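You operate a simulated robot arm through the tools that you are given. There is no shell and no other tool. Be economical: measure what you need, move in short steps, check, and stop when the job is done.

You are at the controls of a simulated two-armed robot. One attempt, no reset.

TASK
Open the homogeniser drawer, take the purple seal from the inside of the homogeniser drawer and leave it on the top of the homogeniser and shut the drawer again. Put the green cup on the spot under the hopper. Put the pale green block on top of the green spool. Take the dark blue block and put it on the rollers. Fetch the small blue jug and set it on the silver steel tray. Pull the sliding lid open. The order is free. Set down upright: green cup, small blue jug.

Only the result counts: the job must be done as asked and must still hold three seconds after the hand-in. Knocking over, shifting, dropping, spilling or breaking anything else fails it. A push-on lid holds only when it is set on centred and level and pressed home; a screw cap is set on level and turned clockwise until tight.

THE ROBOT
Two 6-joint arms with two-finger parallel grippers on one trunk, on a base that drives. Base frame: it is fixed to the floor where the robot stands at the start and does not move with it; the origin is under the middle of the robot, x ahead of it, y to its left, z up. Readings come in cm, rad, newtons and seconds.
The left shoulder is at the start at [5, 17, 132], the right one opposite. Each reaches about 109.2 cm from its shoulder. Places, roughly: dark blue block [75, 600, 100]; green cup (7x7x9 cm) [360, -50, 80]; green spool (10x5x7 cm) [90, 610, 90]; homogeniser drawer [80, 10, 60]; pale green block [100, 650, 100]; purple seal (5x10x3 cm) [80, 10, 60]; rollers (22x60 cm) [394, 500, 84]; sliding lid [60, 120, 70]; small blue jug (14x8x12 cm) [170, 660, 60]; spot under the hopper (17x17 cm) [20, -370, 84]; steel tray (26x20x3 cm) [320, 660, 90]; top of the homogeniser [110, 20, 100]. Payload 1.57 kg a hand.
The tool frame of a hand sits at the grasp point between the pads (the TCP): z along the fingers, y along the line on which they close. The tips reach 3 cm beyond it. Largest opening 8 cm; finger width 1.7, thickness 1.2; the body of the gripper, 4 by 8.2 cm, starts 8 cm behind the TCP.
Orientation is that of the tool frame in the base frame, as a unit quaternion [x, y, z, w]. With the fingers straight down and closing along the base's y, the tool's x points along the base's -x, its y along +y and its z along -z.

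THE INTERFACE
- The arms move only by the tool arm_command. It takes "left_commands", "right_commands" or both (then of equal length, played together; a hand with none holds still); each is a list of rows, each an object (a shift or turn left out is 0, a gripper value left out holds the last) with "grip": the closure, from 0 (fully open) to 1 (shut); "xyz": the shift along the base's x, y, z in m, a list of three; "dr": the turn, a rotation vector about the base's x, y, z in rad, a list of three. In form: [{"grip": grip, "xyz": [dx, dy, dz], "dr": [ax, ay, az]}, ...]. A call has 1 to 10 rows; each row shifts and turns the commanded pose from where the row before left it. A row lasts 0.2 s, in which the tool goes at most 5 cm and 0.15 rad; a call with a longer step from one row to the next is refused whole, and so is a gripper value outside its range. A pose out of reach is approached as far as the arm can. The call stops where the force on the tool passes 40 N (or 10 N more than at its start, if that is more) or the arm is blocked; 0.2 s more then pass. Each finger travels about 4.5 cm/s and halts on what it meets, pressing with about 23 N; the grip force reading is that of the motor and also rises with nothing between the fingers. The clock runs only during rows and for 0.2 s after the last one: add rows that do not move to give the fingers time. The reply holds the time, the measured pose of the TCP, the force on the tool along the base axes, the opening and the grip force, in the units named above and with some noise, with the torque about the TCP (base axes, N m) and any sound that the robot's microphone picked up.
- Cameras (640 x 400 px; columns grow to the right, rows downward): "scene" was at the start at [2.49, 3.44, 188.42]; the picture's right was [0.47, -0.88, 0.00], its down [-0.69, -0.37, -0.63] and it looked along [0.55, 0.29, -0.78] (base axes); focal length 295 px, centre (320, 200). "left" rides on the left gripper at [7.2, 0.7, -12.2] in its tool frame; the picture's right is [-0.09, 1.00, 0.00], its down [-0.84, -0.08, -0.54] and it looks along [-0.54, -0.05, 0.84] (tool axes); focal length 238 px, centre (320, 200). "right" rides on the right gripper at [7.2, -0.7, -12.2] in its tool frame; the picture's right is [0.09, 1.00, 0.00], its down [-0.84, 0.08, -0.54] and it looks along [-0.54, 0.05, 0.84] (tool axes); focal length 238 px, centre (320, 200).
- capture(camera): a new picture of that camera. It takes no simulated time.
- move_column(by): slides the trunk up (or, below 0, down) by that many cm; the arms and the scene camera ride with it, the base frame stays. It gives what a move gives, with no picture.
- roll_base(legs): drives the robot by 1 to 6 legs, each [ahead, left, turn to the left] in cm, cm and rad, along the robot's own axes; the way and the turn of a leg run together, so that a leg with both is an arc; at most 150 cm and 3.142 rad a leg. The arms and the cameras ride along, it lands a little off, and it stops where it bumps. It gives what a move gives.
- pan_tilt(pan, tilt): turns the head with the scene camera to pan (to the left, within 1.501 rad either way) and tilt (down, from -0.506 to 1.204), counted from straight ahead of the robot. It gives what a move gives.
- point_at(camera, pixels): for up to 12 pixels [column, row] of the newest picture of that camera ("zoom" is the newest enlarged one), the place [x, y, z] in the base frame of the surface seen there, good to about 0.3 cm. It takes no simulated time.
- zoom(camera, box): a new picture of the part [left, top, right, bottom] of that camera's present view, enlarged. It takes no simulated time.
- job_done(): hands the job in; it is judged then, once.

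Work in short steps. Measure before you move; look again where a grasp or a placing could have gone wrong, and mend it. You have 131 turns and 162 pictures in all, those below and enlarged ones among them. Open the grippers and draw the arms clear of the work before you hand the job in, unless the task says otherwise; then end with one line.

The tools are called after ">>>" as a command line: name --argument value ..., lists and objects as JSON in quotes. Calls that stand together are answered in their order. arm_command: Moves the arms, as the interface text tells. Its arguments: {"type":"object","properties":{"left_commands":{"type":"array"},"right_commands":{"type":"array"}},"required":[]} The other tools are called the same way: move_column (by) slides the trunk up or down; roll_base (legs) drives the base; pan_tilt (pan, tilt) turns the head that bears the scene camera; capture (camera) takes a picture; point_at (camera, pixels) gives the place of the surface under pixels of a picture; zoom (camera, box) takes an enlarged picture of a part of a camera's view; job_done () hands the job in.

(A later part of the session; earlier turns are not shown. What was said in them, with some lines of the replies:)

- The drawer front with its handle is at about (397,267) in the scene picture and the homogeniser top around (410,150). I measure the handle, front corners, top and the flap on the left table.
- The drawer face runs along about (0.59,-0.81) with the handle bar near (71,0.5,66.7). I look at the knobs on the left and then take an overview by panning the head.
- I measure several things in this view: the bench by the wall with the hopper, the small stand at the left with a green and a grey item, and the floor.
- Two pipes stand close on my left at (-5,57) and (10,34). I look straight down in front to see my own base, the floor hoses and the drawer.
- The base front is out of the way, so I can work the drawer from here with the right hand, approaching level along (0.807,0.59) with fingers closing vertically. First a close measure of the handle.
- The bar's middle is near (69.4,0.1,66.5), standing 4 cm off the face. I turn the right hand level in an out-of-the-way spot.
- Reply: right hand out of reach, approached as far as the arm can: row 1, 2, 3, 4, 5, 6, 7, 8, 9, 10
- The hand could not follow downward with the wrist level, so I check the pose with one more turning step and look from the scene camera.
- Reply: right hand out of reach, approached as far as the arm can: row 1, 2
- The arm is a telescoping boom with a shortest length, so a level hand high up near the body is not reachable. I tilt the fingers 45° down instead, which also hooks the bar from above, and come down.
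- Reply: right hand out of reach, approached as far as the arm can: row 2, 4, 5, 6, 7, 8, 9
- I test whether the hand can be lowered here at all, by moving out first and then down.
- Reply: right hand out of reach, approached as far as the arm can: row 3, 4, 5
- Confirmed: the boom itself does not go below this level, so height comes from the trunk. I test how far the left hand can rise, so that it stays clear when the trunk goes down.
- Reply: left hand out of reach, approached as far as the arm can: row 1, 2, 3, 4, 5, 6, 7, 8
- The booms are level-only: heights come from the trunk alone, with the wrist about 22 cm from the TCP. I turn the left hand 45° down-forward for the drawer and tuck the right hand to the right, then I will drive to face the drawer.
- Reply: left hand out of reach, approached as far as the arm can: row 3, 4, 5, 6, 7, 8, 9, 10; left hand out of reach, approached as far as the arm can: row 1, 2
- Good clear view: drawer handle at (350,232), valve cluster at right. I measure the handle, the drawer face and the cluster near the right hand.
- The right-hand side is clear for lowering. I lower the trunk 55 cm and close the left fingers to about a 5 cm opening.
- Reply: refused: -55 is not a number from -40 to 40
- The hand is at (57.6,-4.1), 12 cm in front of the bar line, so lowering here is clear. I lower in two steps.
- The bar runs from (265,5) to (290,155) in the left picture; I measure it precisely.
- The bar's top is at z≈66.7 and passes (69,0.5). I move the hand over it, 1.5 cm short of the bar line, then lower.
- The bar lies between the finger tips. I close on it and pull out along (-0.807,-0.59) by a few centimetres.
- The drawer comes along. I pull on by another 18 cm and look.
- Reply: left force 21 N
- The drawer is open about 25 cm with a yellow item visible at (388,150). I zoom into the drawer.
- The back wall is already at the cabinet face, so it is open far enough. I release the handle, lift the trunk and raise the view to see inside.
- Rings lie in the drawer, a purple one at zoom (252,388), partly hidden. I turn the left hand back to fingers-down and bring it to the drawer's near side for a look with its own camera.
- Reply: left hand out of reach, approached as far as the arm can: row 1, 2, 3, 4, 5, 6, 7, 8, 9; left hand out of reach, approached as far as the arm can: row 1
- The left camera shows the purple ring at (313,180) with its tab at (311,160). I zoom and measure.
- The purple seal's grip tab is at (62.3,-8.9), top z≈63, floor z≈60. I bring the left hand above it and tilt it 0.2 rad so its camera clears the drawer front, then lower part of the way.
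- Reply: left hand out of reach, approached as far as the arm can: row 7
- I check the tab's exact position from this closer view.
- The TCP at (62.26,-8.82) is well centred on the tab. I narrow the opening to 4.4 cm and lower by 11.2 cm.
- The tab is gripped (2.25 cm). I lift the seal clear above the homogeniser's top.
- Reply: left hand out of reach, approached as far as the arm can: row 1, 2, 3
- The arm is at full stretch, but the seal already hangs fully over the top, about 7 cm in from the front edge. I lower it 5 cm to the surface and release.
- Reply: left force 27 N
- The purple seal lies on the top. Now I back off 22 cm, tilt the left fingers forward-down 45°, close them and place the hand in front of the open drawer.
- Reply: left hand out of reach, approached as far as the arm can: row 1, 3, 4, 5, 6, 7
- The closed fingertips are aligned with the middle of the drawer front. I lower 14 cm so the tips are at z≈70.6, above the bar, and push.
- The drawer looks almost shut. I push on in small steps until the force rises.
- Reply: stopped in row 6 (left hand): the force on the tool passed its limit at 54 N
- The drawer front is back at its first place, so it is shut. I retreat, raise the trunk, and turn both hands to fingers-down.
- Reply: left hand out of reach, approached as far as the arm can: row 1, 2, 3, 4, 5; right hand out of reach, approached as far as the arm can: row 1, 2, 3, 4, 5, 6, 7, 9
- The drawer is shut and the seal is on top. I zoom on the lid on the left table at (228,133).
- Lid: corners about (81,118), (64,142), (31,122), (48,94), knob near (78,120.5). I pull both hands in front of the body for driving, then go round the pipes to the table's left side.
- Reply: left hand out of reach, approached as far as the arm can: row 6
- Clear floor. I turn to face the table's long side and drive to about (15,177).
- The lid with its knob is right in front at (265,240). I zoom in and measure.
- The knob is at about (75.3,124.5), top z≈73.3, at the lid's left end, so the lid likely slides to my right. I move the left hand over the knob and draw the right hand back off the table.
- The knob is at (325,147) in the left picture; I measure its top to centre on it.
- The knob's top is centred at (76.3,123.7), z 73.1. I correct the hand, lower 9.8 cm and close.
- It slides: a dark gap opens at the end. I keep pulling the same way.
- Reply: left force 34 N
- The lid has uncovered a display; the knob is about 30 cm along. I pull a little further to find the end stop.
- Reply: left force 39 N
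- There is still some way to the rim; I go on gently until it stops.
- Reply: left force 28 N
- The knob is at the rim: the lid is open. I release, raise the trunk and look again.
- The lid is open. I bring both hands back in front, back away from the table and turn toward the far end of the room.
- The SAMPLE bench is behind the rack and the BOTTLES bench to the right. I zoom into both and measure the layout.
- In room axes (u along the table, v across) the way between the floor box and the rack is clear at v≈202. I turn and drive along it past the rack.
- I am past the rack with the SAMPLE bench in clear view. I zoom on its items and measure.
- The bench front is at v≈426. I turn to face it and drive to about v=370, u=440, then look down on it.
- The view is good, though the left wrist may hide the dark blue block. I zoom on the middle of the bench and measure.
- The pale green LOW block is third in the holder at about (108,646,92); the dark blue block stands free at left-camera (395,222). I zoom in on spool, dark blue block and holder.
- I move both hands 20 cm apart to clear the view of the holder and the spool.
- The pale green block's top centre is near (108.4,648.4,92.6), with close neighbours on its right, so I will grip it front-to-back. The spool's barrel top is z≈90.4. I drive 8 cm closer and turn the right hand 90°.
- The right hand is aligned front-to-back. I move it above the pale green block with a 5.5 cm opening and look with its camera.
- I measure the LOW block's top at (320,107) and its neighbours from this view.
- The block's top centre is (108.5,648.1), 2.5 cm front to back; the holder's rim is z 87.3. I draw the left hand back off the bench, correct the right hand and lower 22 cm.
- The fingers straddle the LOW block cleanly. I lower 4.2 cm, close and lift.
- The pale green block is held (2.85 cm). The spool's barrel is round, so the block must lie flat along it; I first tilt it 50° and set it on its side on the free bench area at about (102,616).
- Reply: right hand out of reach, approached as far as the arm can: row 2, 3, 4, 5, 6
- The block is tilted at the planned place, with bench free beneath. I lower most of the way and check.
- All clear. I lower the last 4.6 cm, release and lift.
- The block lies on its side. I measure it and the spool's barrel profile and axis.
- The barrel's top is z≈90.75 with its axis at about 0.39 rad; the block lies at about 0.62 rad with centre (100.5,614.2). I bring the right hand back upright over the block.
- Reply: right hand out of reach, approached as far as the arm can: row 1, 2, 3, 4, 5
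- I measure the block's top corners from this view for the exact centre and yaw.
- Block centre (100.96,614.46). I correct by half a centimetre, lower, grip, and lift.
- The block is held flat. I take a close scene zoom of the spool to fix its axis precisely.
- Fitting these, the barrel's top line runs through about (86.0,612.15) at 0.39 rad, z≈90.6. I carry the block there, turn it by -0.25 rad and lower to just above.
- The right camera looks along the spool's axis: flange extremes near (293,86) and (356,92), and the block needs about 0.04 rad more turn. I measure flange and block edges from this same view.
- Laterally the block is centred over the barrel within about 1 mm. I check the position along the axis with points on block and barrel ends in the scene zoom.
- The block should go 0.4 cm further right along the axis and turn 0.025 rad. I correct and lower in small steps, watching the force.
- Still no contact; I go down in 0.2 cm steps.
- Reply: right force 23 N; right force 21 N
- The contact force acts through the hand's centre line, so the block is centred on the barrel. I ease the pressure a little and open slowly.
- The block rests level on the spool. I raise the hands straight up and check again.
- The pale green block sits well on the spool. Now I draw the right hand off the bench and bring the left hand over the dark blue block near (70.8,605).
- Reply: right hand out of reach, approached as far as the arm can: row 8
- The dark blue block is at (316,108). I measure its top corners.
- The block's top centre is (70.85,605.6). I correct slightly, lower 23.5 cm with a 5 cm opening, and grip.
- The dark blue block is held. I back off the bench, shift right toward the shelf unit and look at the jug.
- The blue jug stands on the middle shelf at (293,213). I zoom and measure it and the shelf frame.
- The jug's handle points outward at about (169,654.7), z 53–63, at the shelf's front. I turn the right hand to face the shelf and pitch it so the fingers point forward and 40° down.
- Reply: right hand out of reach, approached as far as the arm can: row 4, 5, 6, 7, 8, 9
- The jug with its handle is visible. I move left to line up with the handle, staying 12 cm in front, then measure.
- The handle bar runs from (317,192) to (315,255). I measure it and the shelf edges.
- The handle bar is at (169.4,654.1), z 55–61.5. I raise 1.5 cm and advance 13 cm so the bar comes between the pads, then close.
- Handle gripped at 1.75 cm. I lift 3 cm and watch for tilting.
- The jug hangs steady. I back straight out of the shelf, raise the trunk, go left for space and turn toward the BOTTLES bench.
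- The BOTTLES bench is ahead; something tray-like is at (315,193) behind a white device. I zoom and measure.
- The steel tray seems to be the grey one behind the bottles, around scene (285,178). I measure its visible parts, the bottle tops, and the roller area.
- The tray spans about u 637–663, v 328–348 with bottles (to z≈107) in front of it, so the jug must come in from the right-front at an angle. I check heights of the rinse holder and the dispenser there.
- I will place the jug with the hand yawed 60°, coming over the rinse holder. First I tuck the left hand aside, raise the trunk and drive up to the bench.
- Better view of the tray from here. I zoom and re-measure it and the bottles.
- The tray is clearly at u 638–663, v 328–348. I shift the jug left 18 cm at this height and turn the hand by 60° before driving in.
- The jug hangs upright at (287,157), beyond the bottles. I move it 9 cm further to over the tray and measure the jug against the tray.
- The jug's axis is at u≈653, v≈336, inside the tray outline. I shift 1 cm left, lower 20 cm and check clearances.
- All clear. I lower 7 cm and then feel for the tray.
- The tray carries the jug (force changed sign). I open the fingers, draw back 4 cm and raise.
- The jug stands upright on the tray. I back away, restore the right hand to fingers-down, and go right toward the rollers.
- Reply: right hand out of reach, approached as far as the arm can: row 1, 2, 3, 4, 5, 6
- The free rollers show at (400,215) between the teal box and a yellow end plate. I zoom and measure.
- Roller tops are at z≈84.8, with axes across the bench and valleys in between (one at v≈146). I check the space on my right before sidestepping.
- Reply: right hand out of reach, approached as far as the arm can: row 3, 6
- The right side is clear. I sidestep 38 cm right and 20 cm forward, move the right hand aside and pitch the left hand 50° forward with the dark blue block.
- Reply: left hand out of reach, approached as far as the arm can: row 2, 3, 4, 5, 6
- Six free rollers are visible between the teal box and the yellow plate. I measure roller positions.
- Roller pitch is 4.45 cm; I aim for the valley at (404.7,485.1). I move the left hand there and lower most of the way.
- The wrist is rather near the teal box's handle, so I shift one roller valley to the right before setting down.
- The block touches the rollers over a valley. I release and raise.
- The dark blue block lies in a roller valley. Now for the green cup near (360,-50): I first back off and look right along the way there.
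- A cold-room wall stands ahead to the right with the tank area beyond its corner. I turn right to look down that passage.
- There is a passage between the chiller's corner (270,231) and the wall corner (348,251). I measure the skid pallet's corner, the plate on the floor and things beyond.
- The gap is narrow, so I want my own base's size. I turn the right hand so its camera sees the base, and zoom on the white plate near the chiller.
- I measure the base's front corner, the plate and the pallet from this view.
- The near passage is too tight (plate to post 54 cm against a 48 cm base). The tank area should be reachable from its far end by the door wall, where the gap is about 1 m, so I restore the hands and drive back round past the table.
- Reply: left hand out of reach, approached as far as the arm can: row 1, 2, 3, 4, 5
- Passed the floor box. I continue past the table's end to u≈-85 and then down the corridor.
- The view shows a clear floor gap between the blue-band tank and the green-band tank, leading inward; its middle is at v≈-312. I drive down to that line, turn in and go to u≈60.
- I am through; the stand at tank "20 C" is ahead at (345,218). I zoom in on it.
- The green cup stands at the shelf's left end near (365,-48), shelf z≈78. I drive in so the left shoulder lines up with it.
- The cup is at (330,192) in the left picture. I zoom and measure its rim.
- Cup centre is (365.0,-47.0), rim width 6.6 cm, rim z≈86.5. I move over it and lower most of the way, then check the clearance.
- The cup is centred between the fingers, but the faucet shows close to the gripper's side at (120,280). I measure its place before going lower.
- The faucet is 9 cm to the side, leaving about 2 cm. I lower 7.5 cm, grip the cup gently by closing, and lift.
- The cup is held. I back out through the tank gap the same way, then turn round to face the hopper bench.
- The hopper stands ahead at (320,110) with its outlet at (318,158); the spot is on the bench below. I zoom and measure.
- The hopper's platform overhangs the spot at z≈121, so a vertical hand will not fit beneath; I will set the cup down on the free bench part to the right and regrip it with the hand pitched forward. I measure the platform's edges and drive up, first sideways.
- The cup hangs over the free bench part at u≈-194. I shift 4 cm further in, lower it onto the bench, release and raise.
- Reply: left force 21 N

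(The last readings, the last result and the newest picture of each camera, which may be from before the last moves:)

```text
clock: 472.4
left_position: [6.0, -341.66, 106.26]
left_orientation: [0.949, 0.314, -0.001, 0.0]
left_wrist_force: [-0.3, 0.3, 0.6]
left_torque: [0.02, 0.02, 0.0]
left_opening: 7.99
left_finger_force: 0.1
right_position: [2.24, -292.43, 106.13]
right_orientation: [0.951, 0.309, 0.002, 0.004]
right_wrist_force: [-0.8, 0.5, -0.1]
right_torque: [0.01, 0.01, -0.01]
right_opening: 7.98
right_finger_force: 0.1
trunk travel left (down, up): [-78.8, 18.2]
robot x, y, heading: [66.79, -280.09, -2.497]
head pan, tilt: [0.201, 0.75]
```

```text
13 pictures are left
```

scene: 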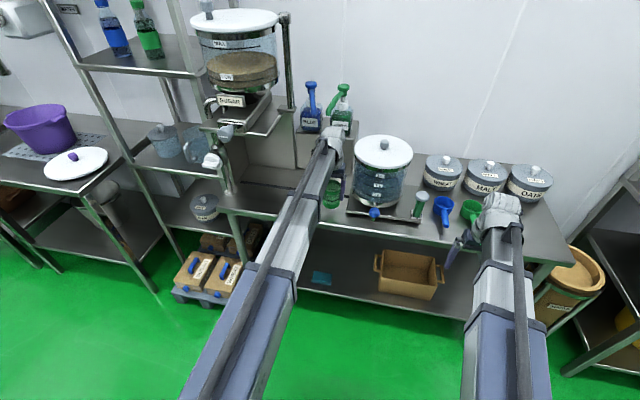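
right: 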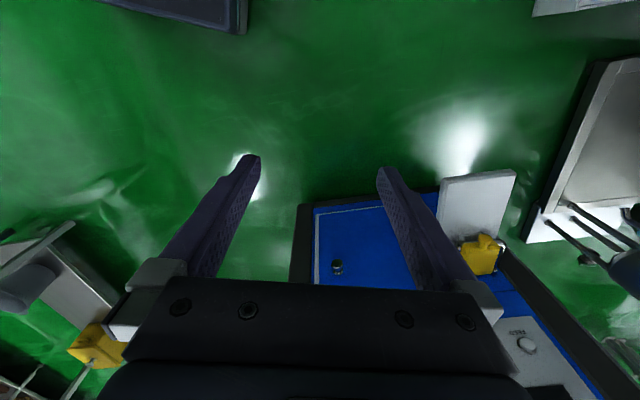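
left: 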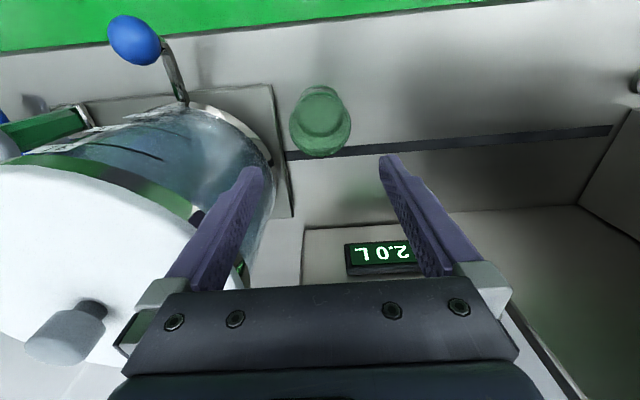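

The cup stands upright at (6.0,-341.7). I retract 14 cm, pitch the hand 60° forward and lower to the cup's grip height in front of it.

>>> arm_command --left_commands '[{"xyz": [0.0374, 0.0279, 0]}, {"xyz": [0.0374, 0.0279, 0]}, {"xyz": [0.0374, 0.0279, 0]}, {"dr": [-0.0895, 0.1198, 0]}, {"dr": [-0.0895, 0.1198, 0]}, {"dr": [-0.0895, 0.1198, 0]}, {"dr": [-0.0895, 0.1198, 0]}, {"dr": [-0.0895, 0.1198, 0]}, {"dr": [-0.0895, 0.1198, 0]}, {"dr": [-0.0895, 0.1198, 0]}]'

>>> move_column --by -26.7

>>> capture --camera "left"

>>> capture --camera "scene"

```text
clock: 474.6
left_position: [17.34, -333.26, 117.26]
left_orientation: [0.822, 0.273, -0.474, 0.159]
left_wrist_force: [0.8, -0.2, 0.1]
left_torque: [-0.04, 0.0, -0.01]
left_opening: 8.02
left_finger_force: 0.0
left hand out of reach, approached as far as the arm can: row 5, 6, 7, 8, 9, 10
right_position: [2.09, -292.35, 106.36]
right_orientation: [0.951, 0.31, 0.001, 0.004]
right_wrist_force: [-0.1, 0.5, 0.3]
right_torque: [0.01, -0.02, 0.0]
right_opening: 8.0
right_finger_force: 0.1
trunk travel left (down, up): [-78.8, 18.2]
robot x, y, heading: [66.51, -280.29, -2.503]
head pan, tilt: [0.201, 0.75]
```

```text
clock: 477.3
left_position: [17.19, -333.25, 90.53]
left_orientation: [0.822, 0.274, -0.473, 0.16]
left_wrist_force: [-0.7, -0.5, 0.0]
left_torque: [-0.03, 0.02, -0.03]
left_opening: 7.98
left_finger_force: 0.0
right_position: [2.13, -292.34, 79.58]
right_orientation: [0.951, 0.31, 0.002, 0.004]
right_wrist_force: [-0.1, 0.7, -0.6]
right_torque: [0.03, -0.01, 0.01]
right_opening: 7.99
right_finger_force: 0.1
trunk travel left (down, up): [-52.1, 44.9]
robot x, y, heading: [66.63, -280.37, -2.507]
head pan, tilt: [0.201, 0.75]
```

```text
12 pictures are left
```

left: 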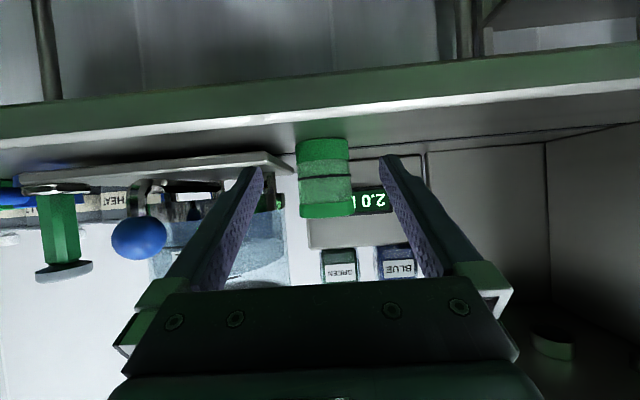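

```text
11 pictures are left
```

scene: 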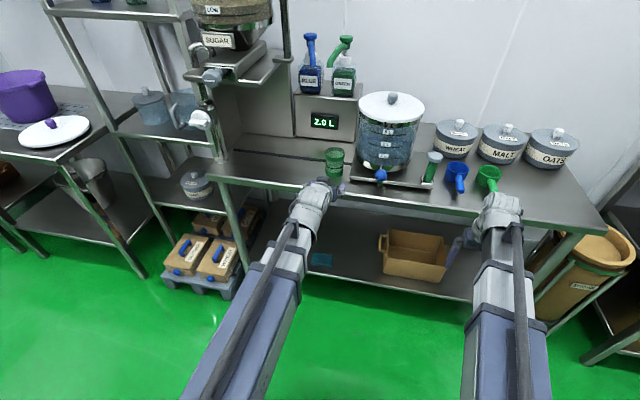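

The cup is centred between the fingers. I advance 14 cm, grip it, lift 1.5 cm and carry it left to beneath the hopper at about (18.9,-367.9).

>>> arm_command --left_commands '[{"xyz": [-0.028, -0.021, 0]}, {"xyz": [-0.028, -0.021, 0]}, {"xyz": [-0.028, -0.021, 0]}, {"xyz": [-0.028, -0.021, 0]}, {}, {"grip": 1}, {"grip": 1}, {"grip": 1}, {"grip": 1}]'

>>> move_column --by 1.5

>>> arm_command --left_commands '[{"xyz": [0.0162, -0.0328, 0]}, {"xyz": [0.0162, -0.0328, 0]}, {"xyz": [0.0162, -0.0328, 0]}, {"xyz": [0.0162, -0.0328, 0]}, {"xyz": [0.0162, -0.0328, 0]}, {"xyz": [0.0162, -0.0328, 0]}, {"xyz": [0.0162, -0.0328, 0]}, {"xyz": [0.0156, -0.0328, 0]}, {}]'

>>> capture --camera "left"

>>> capture --camera "scene"

```text
clock: 479.3
left_position: [6.04, -341.94, 90.56]
left_orientation: [0.823, 0.271, -0.474, 0.158]
left_wrist_force: [1.0, -0.6, -0.8]
left_torque: [-0.02, 0.0, 0.02]
left_opening: 6.18
left_finger_force: 23.0
right_position: [2.16, -292.36, 79.61]
right_orientation: [0.951, 0.31, 0.002, 0.005]
right_wrist_force: [-0.8, 0.1, -0.4]
right_torque: [0.0, -0.01, 0.0]
right_opening: 8.01
right_finger_force: 0.0
trunk travel left (down, up): [-52.1, 44.9]
robot x, y, heading: [66.79, -280.2, -2.504]
head pan, tilt: [0.201, 0.75]
```

```text
clock: 480.0
left_position: [6.04, -341.81, 92.0]
left_orientation: [0.823, 0.271, -0.474, 0.158]
left_wrist_force: [0.1, -0.5, -0.4]
left_torque: [-0.05, -0.01, -0.02]
left_opening: 6.19
left_finger_force: 23.1
right_position: [2.2, -292.42, 80.96]
right_orientation: [0.951, 0.31, 0.001, 0.003]
right_wrist_force: [-0.1, 0.1, 0.2]
right_torque: [0.02, -0.02, 0.0]
right_opening: 7.99
right_finger_force: 0.0
trunk travel left (down, up): [-53.6, 43.4]
robot x, y, heading: [66.6, -280.01, -2.501]
head pan, tilt: [0.201, 0.75]
```

```text
clock: 482.0
left_position: [18.93, -368.16, 91.99]
left_orientation: [0.822, 0.272, -0.474, 0.159]
left_wrist_force: [0.1, 0.0, -1.2]
left_torque: [0.01, 0.01, -0.01]
left_opening: 6.18
left_finger_force: 23.0
right_position: [2.24, -292.44, 81.1]
right_orientation: [0.95, 0.311, 0.002, 0.005]
right_wrist_force: [0.2, 0.1, -0.3]
right_torque: [-0.02, -0.02, -0.01]
right_opening: 7.99
right_finger_force: 0.2
trunk travel left (down, up): [-53.6, 43.4]
robot x, y, heading: [66.76, -280.12, -2.506]
head pan, tilt: [0.201, 0.75]
```

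```text
10 pictures are left
```

left: 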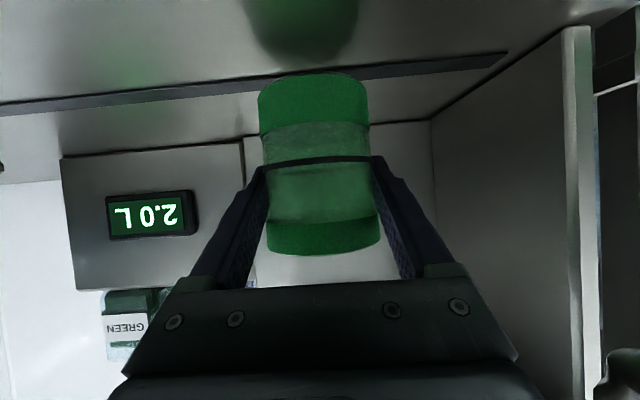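

```text
9 pictures are left
```

scene: 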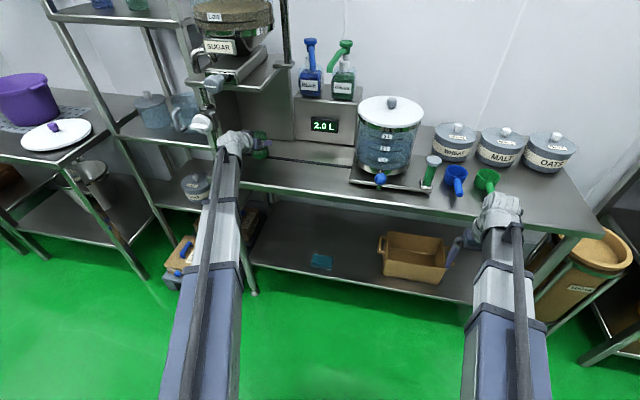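

The cup is under the hopper outlet. I lower it onto the bench, open, and draw the hand straight back.

>>> move_column --by -1.4

>>> move_column --by -0.3

>>> arm_command --left_commands '[{"grip": 0.15}, {"grip": 0.08}, {"grip": 0}, {"grip": 0}, {"grip": 0}, {}]'

>>> arm_command --left_commands '[{"xyz": [0.024, 0.018, 0]}, {"xyz": [0.024, 0.018, 0]}, {"xyz": [0.024, 0.018, 0]}, {"xyz": [0.024, 0.018, 0]}, {"xyz": [0.024, 0.018, 0]}, {}]'

>>> capture --camera "left"

>>> zoom --camera "scene" --box '[180, 80, 340, 200]'

```text
clock: 482.6
left_position: [18.86, -368.13, 90.7]
left_orientation: [0.822, 0.272, -0.474, 0.159]
left_wrist_force: [0.0, -0.8, -0.2]
left_torque: [0.0, -0.02, 0.02]
left_opening: 6.18
left_finger_force: 23.0
right_position: [2.25, -292.59, 79.69]
right_orientation: [0.95, 0.311, 0.001, 0.005]
right_wrist_force: [0.3, -0.8, -0.2]
right_torque: [0.03, 0.0, -0.01]
right_opening: 8.03
right_finger_force: 0.0
trunk travel left (down, up): [-52.2, 44.8]
robot x, y, heading: [66.85, -279.91, -2.505]
head pan, tilt: [0.201, 0.75]
```

```text
clock: 483.1
left_position: [18.97, -368.12, 90.52]
left_orientation: [0.821, 0.272, -0.475, 0.16]
left_wrist_force: [-1.1, -2.7, 13.8]
left_torque: [-0.04, -0.05, -0.02]
left_opening: 6.18
left_finger_force: 22.8
right_position: [2.17, -292.32, 79.49]
right_orientation: [0.951, 0.31, 0.001, 0.003]
right_wrist_force: [-0.1, 0.2, -0.2]
right_torque: [0.02, 0.0, -0.01]
right_opening: 8.01
right_finger_force: 0.1
trunk travel left (down, up): [-51.9, 45.1]
robot x, y, heading: [66.72, -280.3, -2.506]
head pan, tilt: [0.201, 0.75]
```

```text
clock: 484.5
left_position: [19.1, -368.02, 90.49]
left_orientation: [0.823, 0.272, -0.473, 0.158]
left_wrist_force: [-0.5, 0.6, -0.2]
left_torque: [-0.01, -0.01, 0.01]
left_opening: 8.04
left_finger_force: 0.1
right_position: [2.1, -292.4, 79.39]
right_orientation: [0.951, 0.31, 0.001, 0.004]
right_wrist_force: [-0.2, 1.1, -0.6]
right_torque: [0.01, 0.03, -0.01]
right_opening: 7.97
right_finger_force: 0.0
trunk travel left (down, up): [-51.9, 45.1]
robot x, y, heading: [66.79, -280.37, -2.497]
head pan, tilt: [0.201, 0.75]
```

```text
clock: 485.9
left_position: [30.91, -358.99, 90.53]
left_orientation: [0.822, 0.272, -0.474, 0.159]
left_wrist_force: [-0.1, 0.1, 0.3]
left_torque: [0.01, 0.02, 0.0]
left_opening: 7.99
left_finger_force: 0.1
right_position: [2.19, -292.46, 79.38]
right_orientation: [0.951, 0.31, 0.002, 0.003]
right_wrist_force: [-0.8, 0.2, 0.0]
right_torque: [-0.01, -0.03, 0.03]
right_opening: 8.02
right_finger_force: 0.1
trunk travel left (down, up): [-51.9, 45.1]
robot x, y, heading: [66.91, -280.27, -2.497]
head pan, tilt: [0.201, 0.75]
```

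```text
8 pictures are left
```

left: 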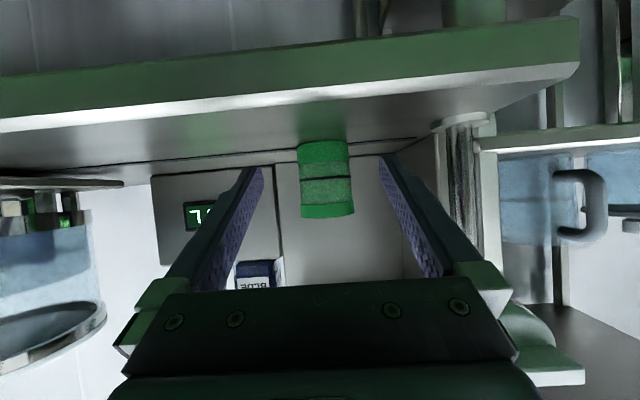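

```text
3.33 times, centred on (260, 140) of scene
```

zoom: 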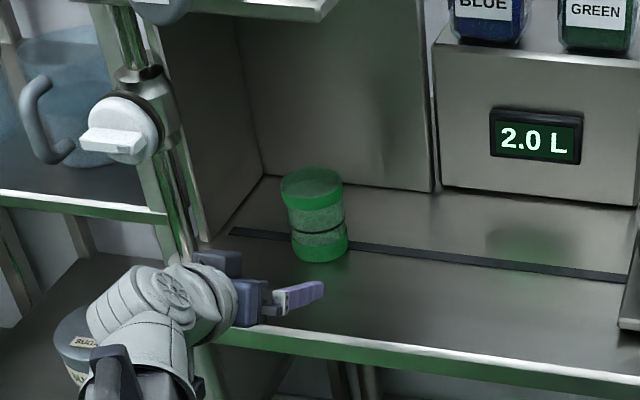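

The green cup stands upright on the spot beneath the hopper. I back the robot away with both grippers open.

>>> roll_base --legs '[[-40, 0, 0]]'

>>> capture --camera "scene"

>>> point_at --camera "scene" --pixels '[[274, 150], [274, 140], [274, 160]]'

```text
clock: 488.4
left_position: [63.5, -335.07, 90.43]
left_orientation: [0.822, 0.273, -0.474, 0.16]
left_wrist_force: [-0.1, -0.4, -0.1]
left_torque: [0.04, 0.0, -0.03]
left_opening: 8.02
left_finger_force: 0.1
right_position: [34.59, -268.4, 79.41]
right_orientation: [0.951, 0.31, 0.001, 0.003]
right_wrist_force: [-0.3, 0.8, -0.4]
right_torque: [-0.01, 0.0, 0.01]
right_opening: 7.99
right_finger_force: 0.0
trunk travel left (down, up): [-51.9, 45.1]
robot x, y, heading: [98.95, -256.11, -2.499]
head pan, tilt: [0.201, 0.75]
```

```text
6 pictures are left
```

scene: 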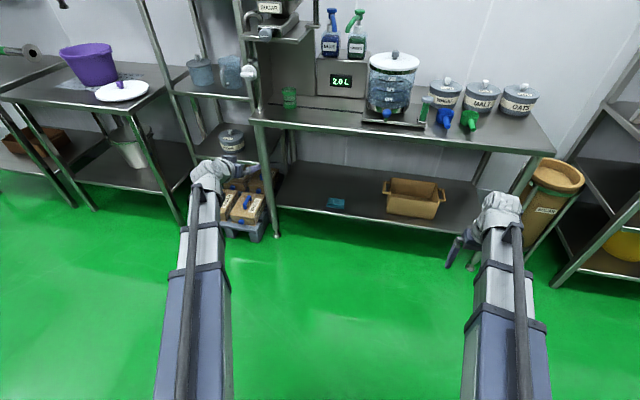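

```text
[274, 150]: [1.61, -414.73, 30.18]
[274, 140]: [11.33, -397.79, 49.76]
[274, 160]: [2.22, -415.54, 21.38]
```

Everything is in place: the cup stands at (289,98) in the picture, both hands are clear and their grippers open. I hand the job in.

>>> job_done

```text
The job is handed in.
```

I handed the job in with all six parts done; the purple seal, the pale green and dark blue blocks, and the jug were each last checked right after they were placed and not looked at again before the hand-in.
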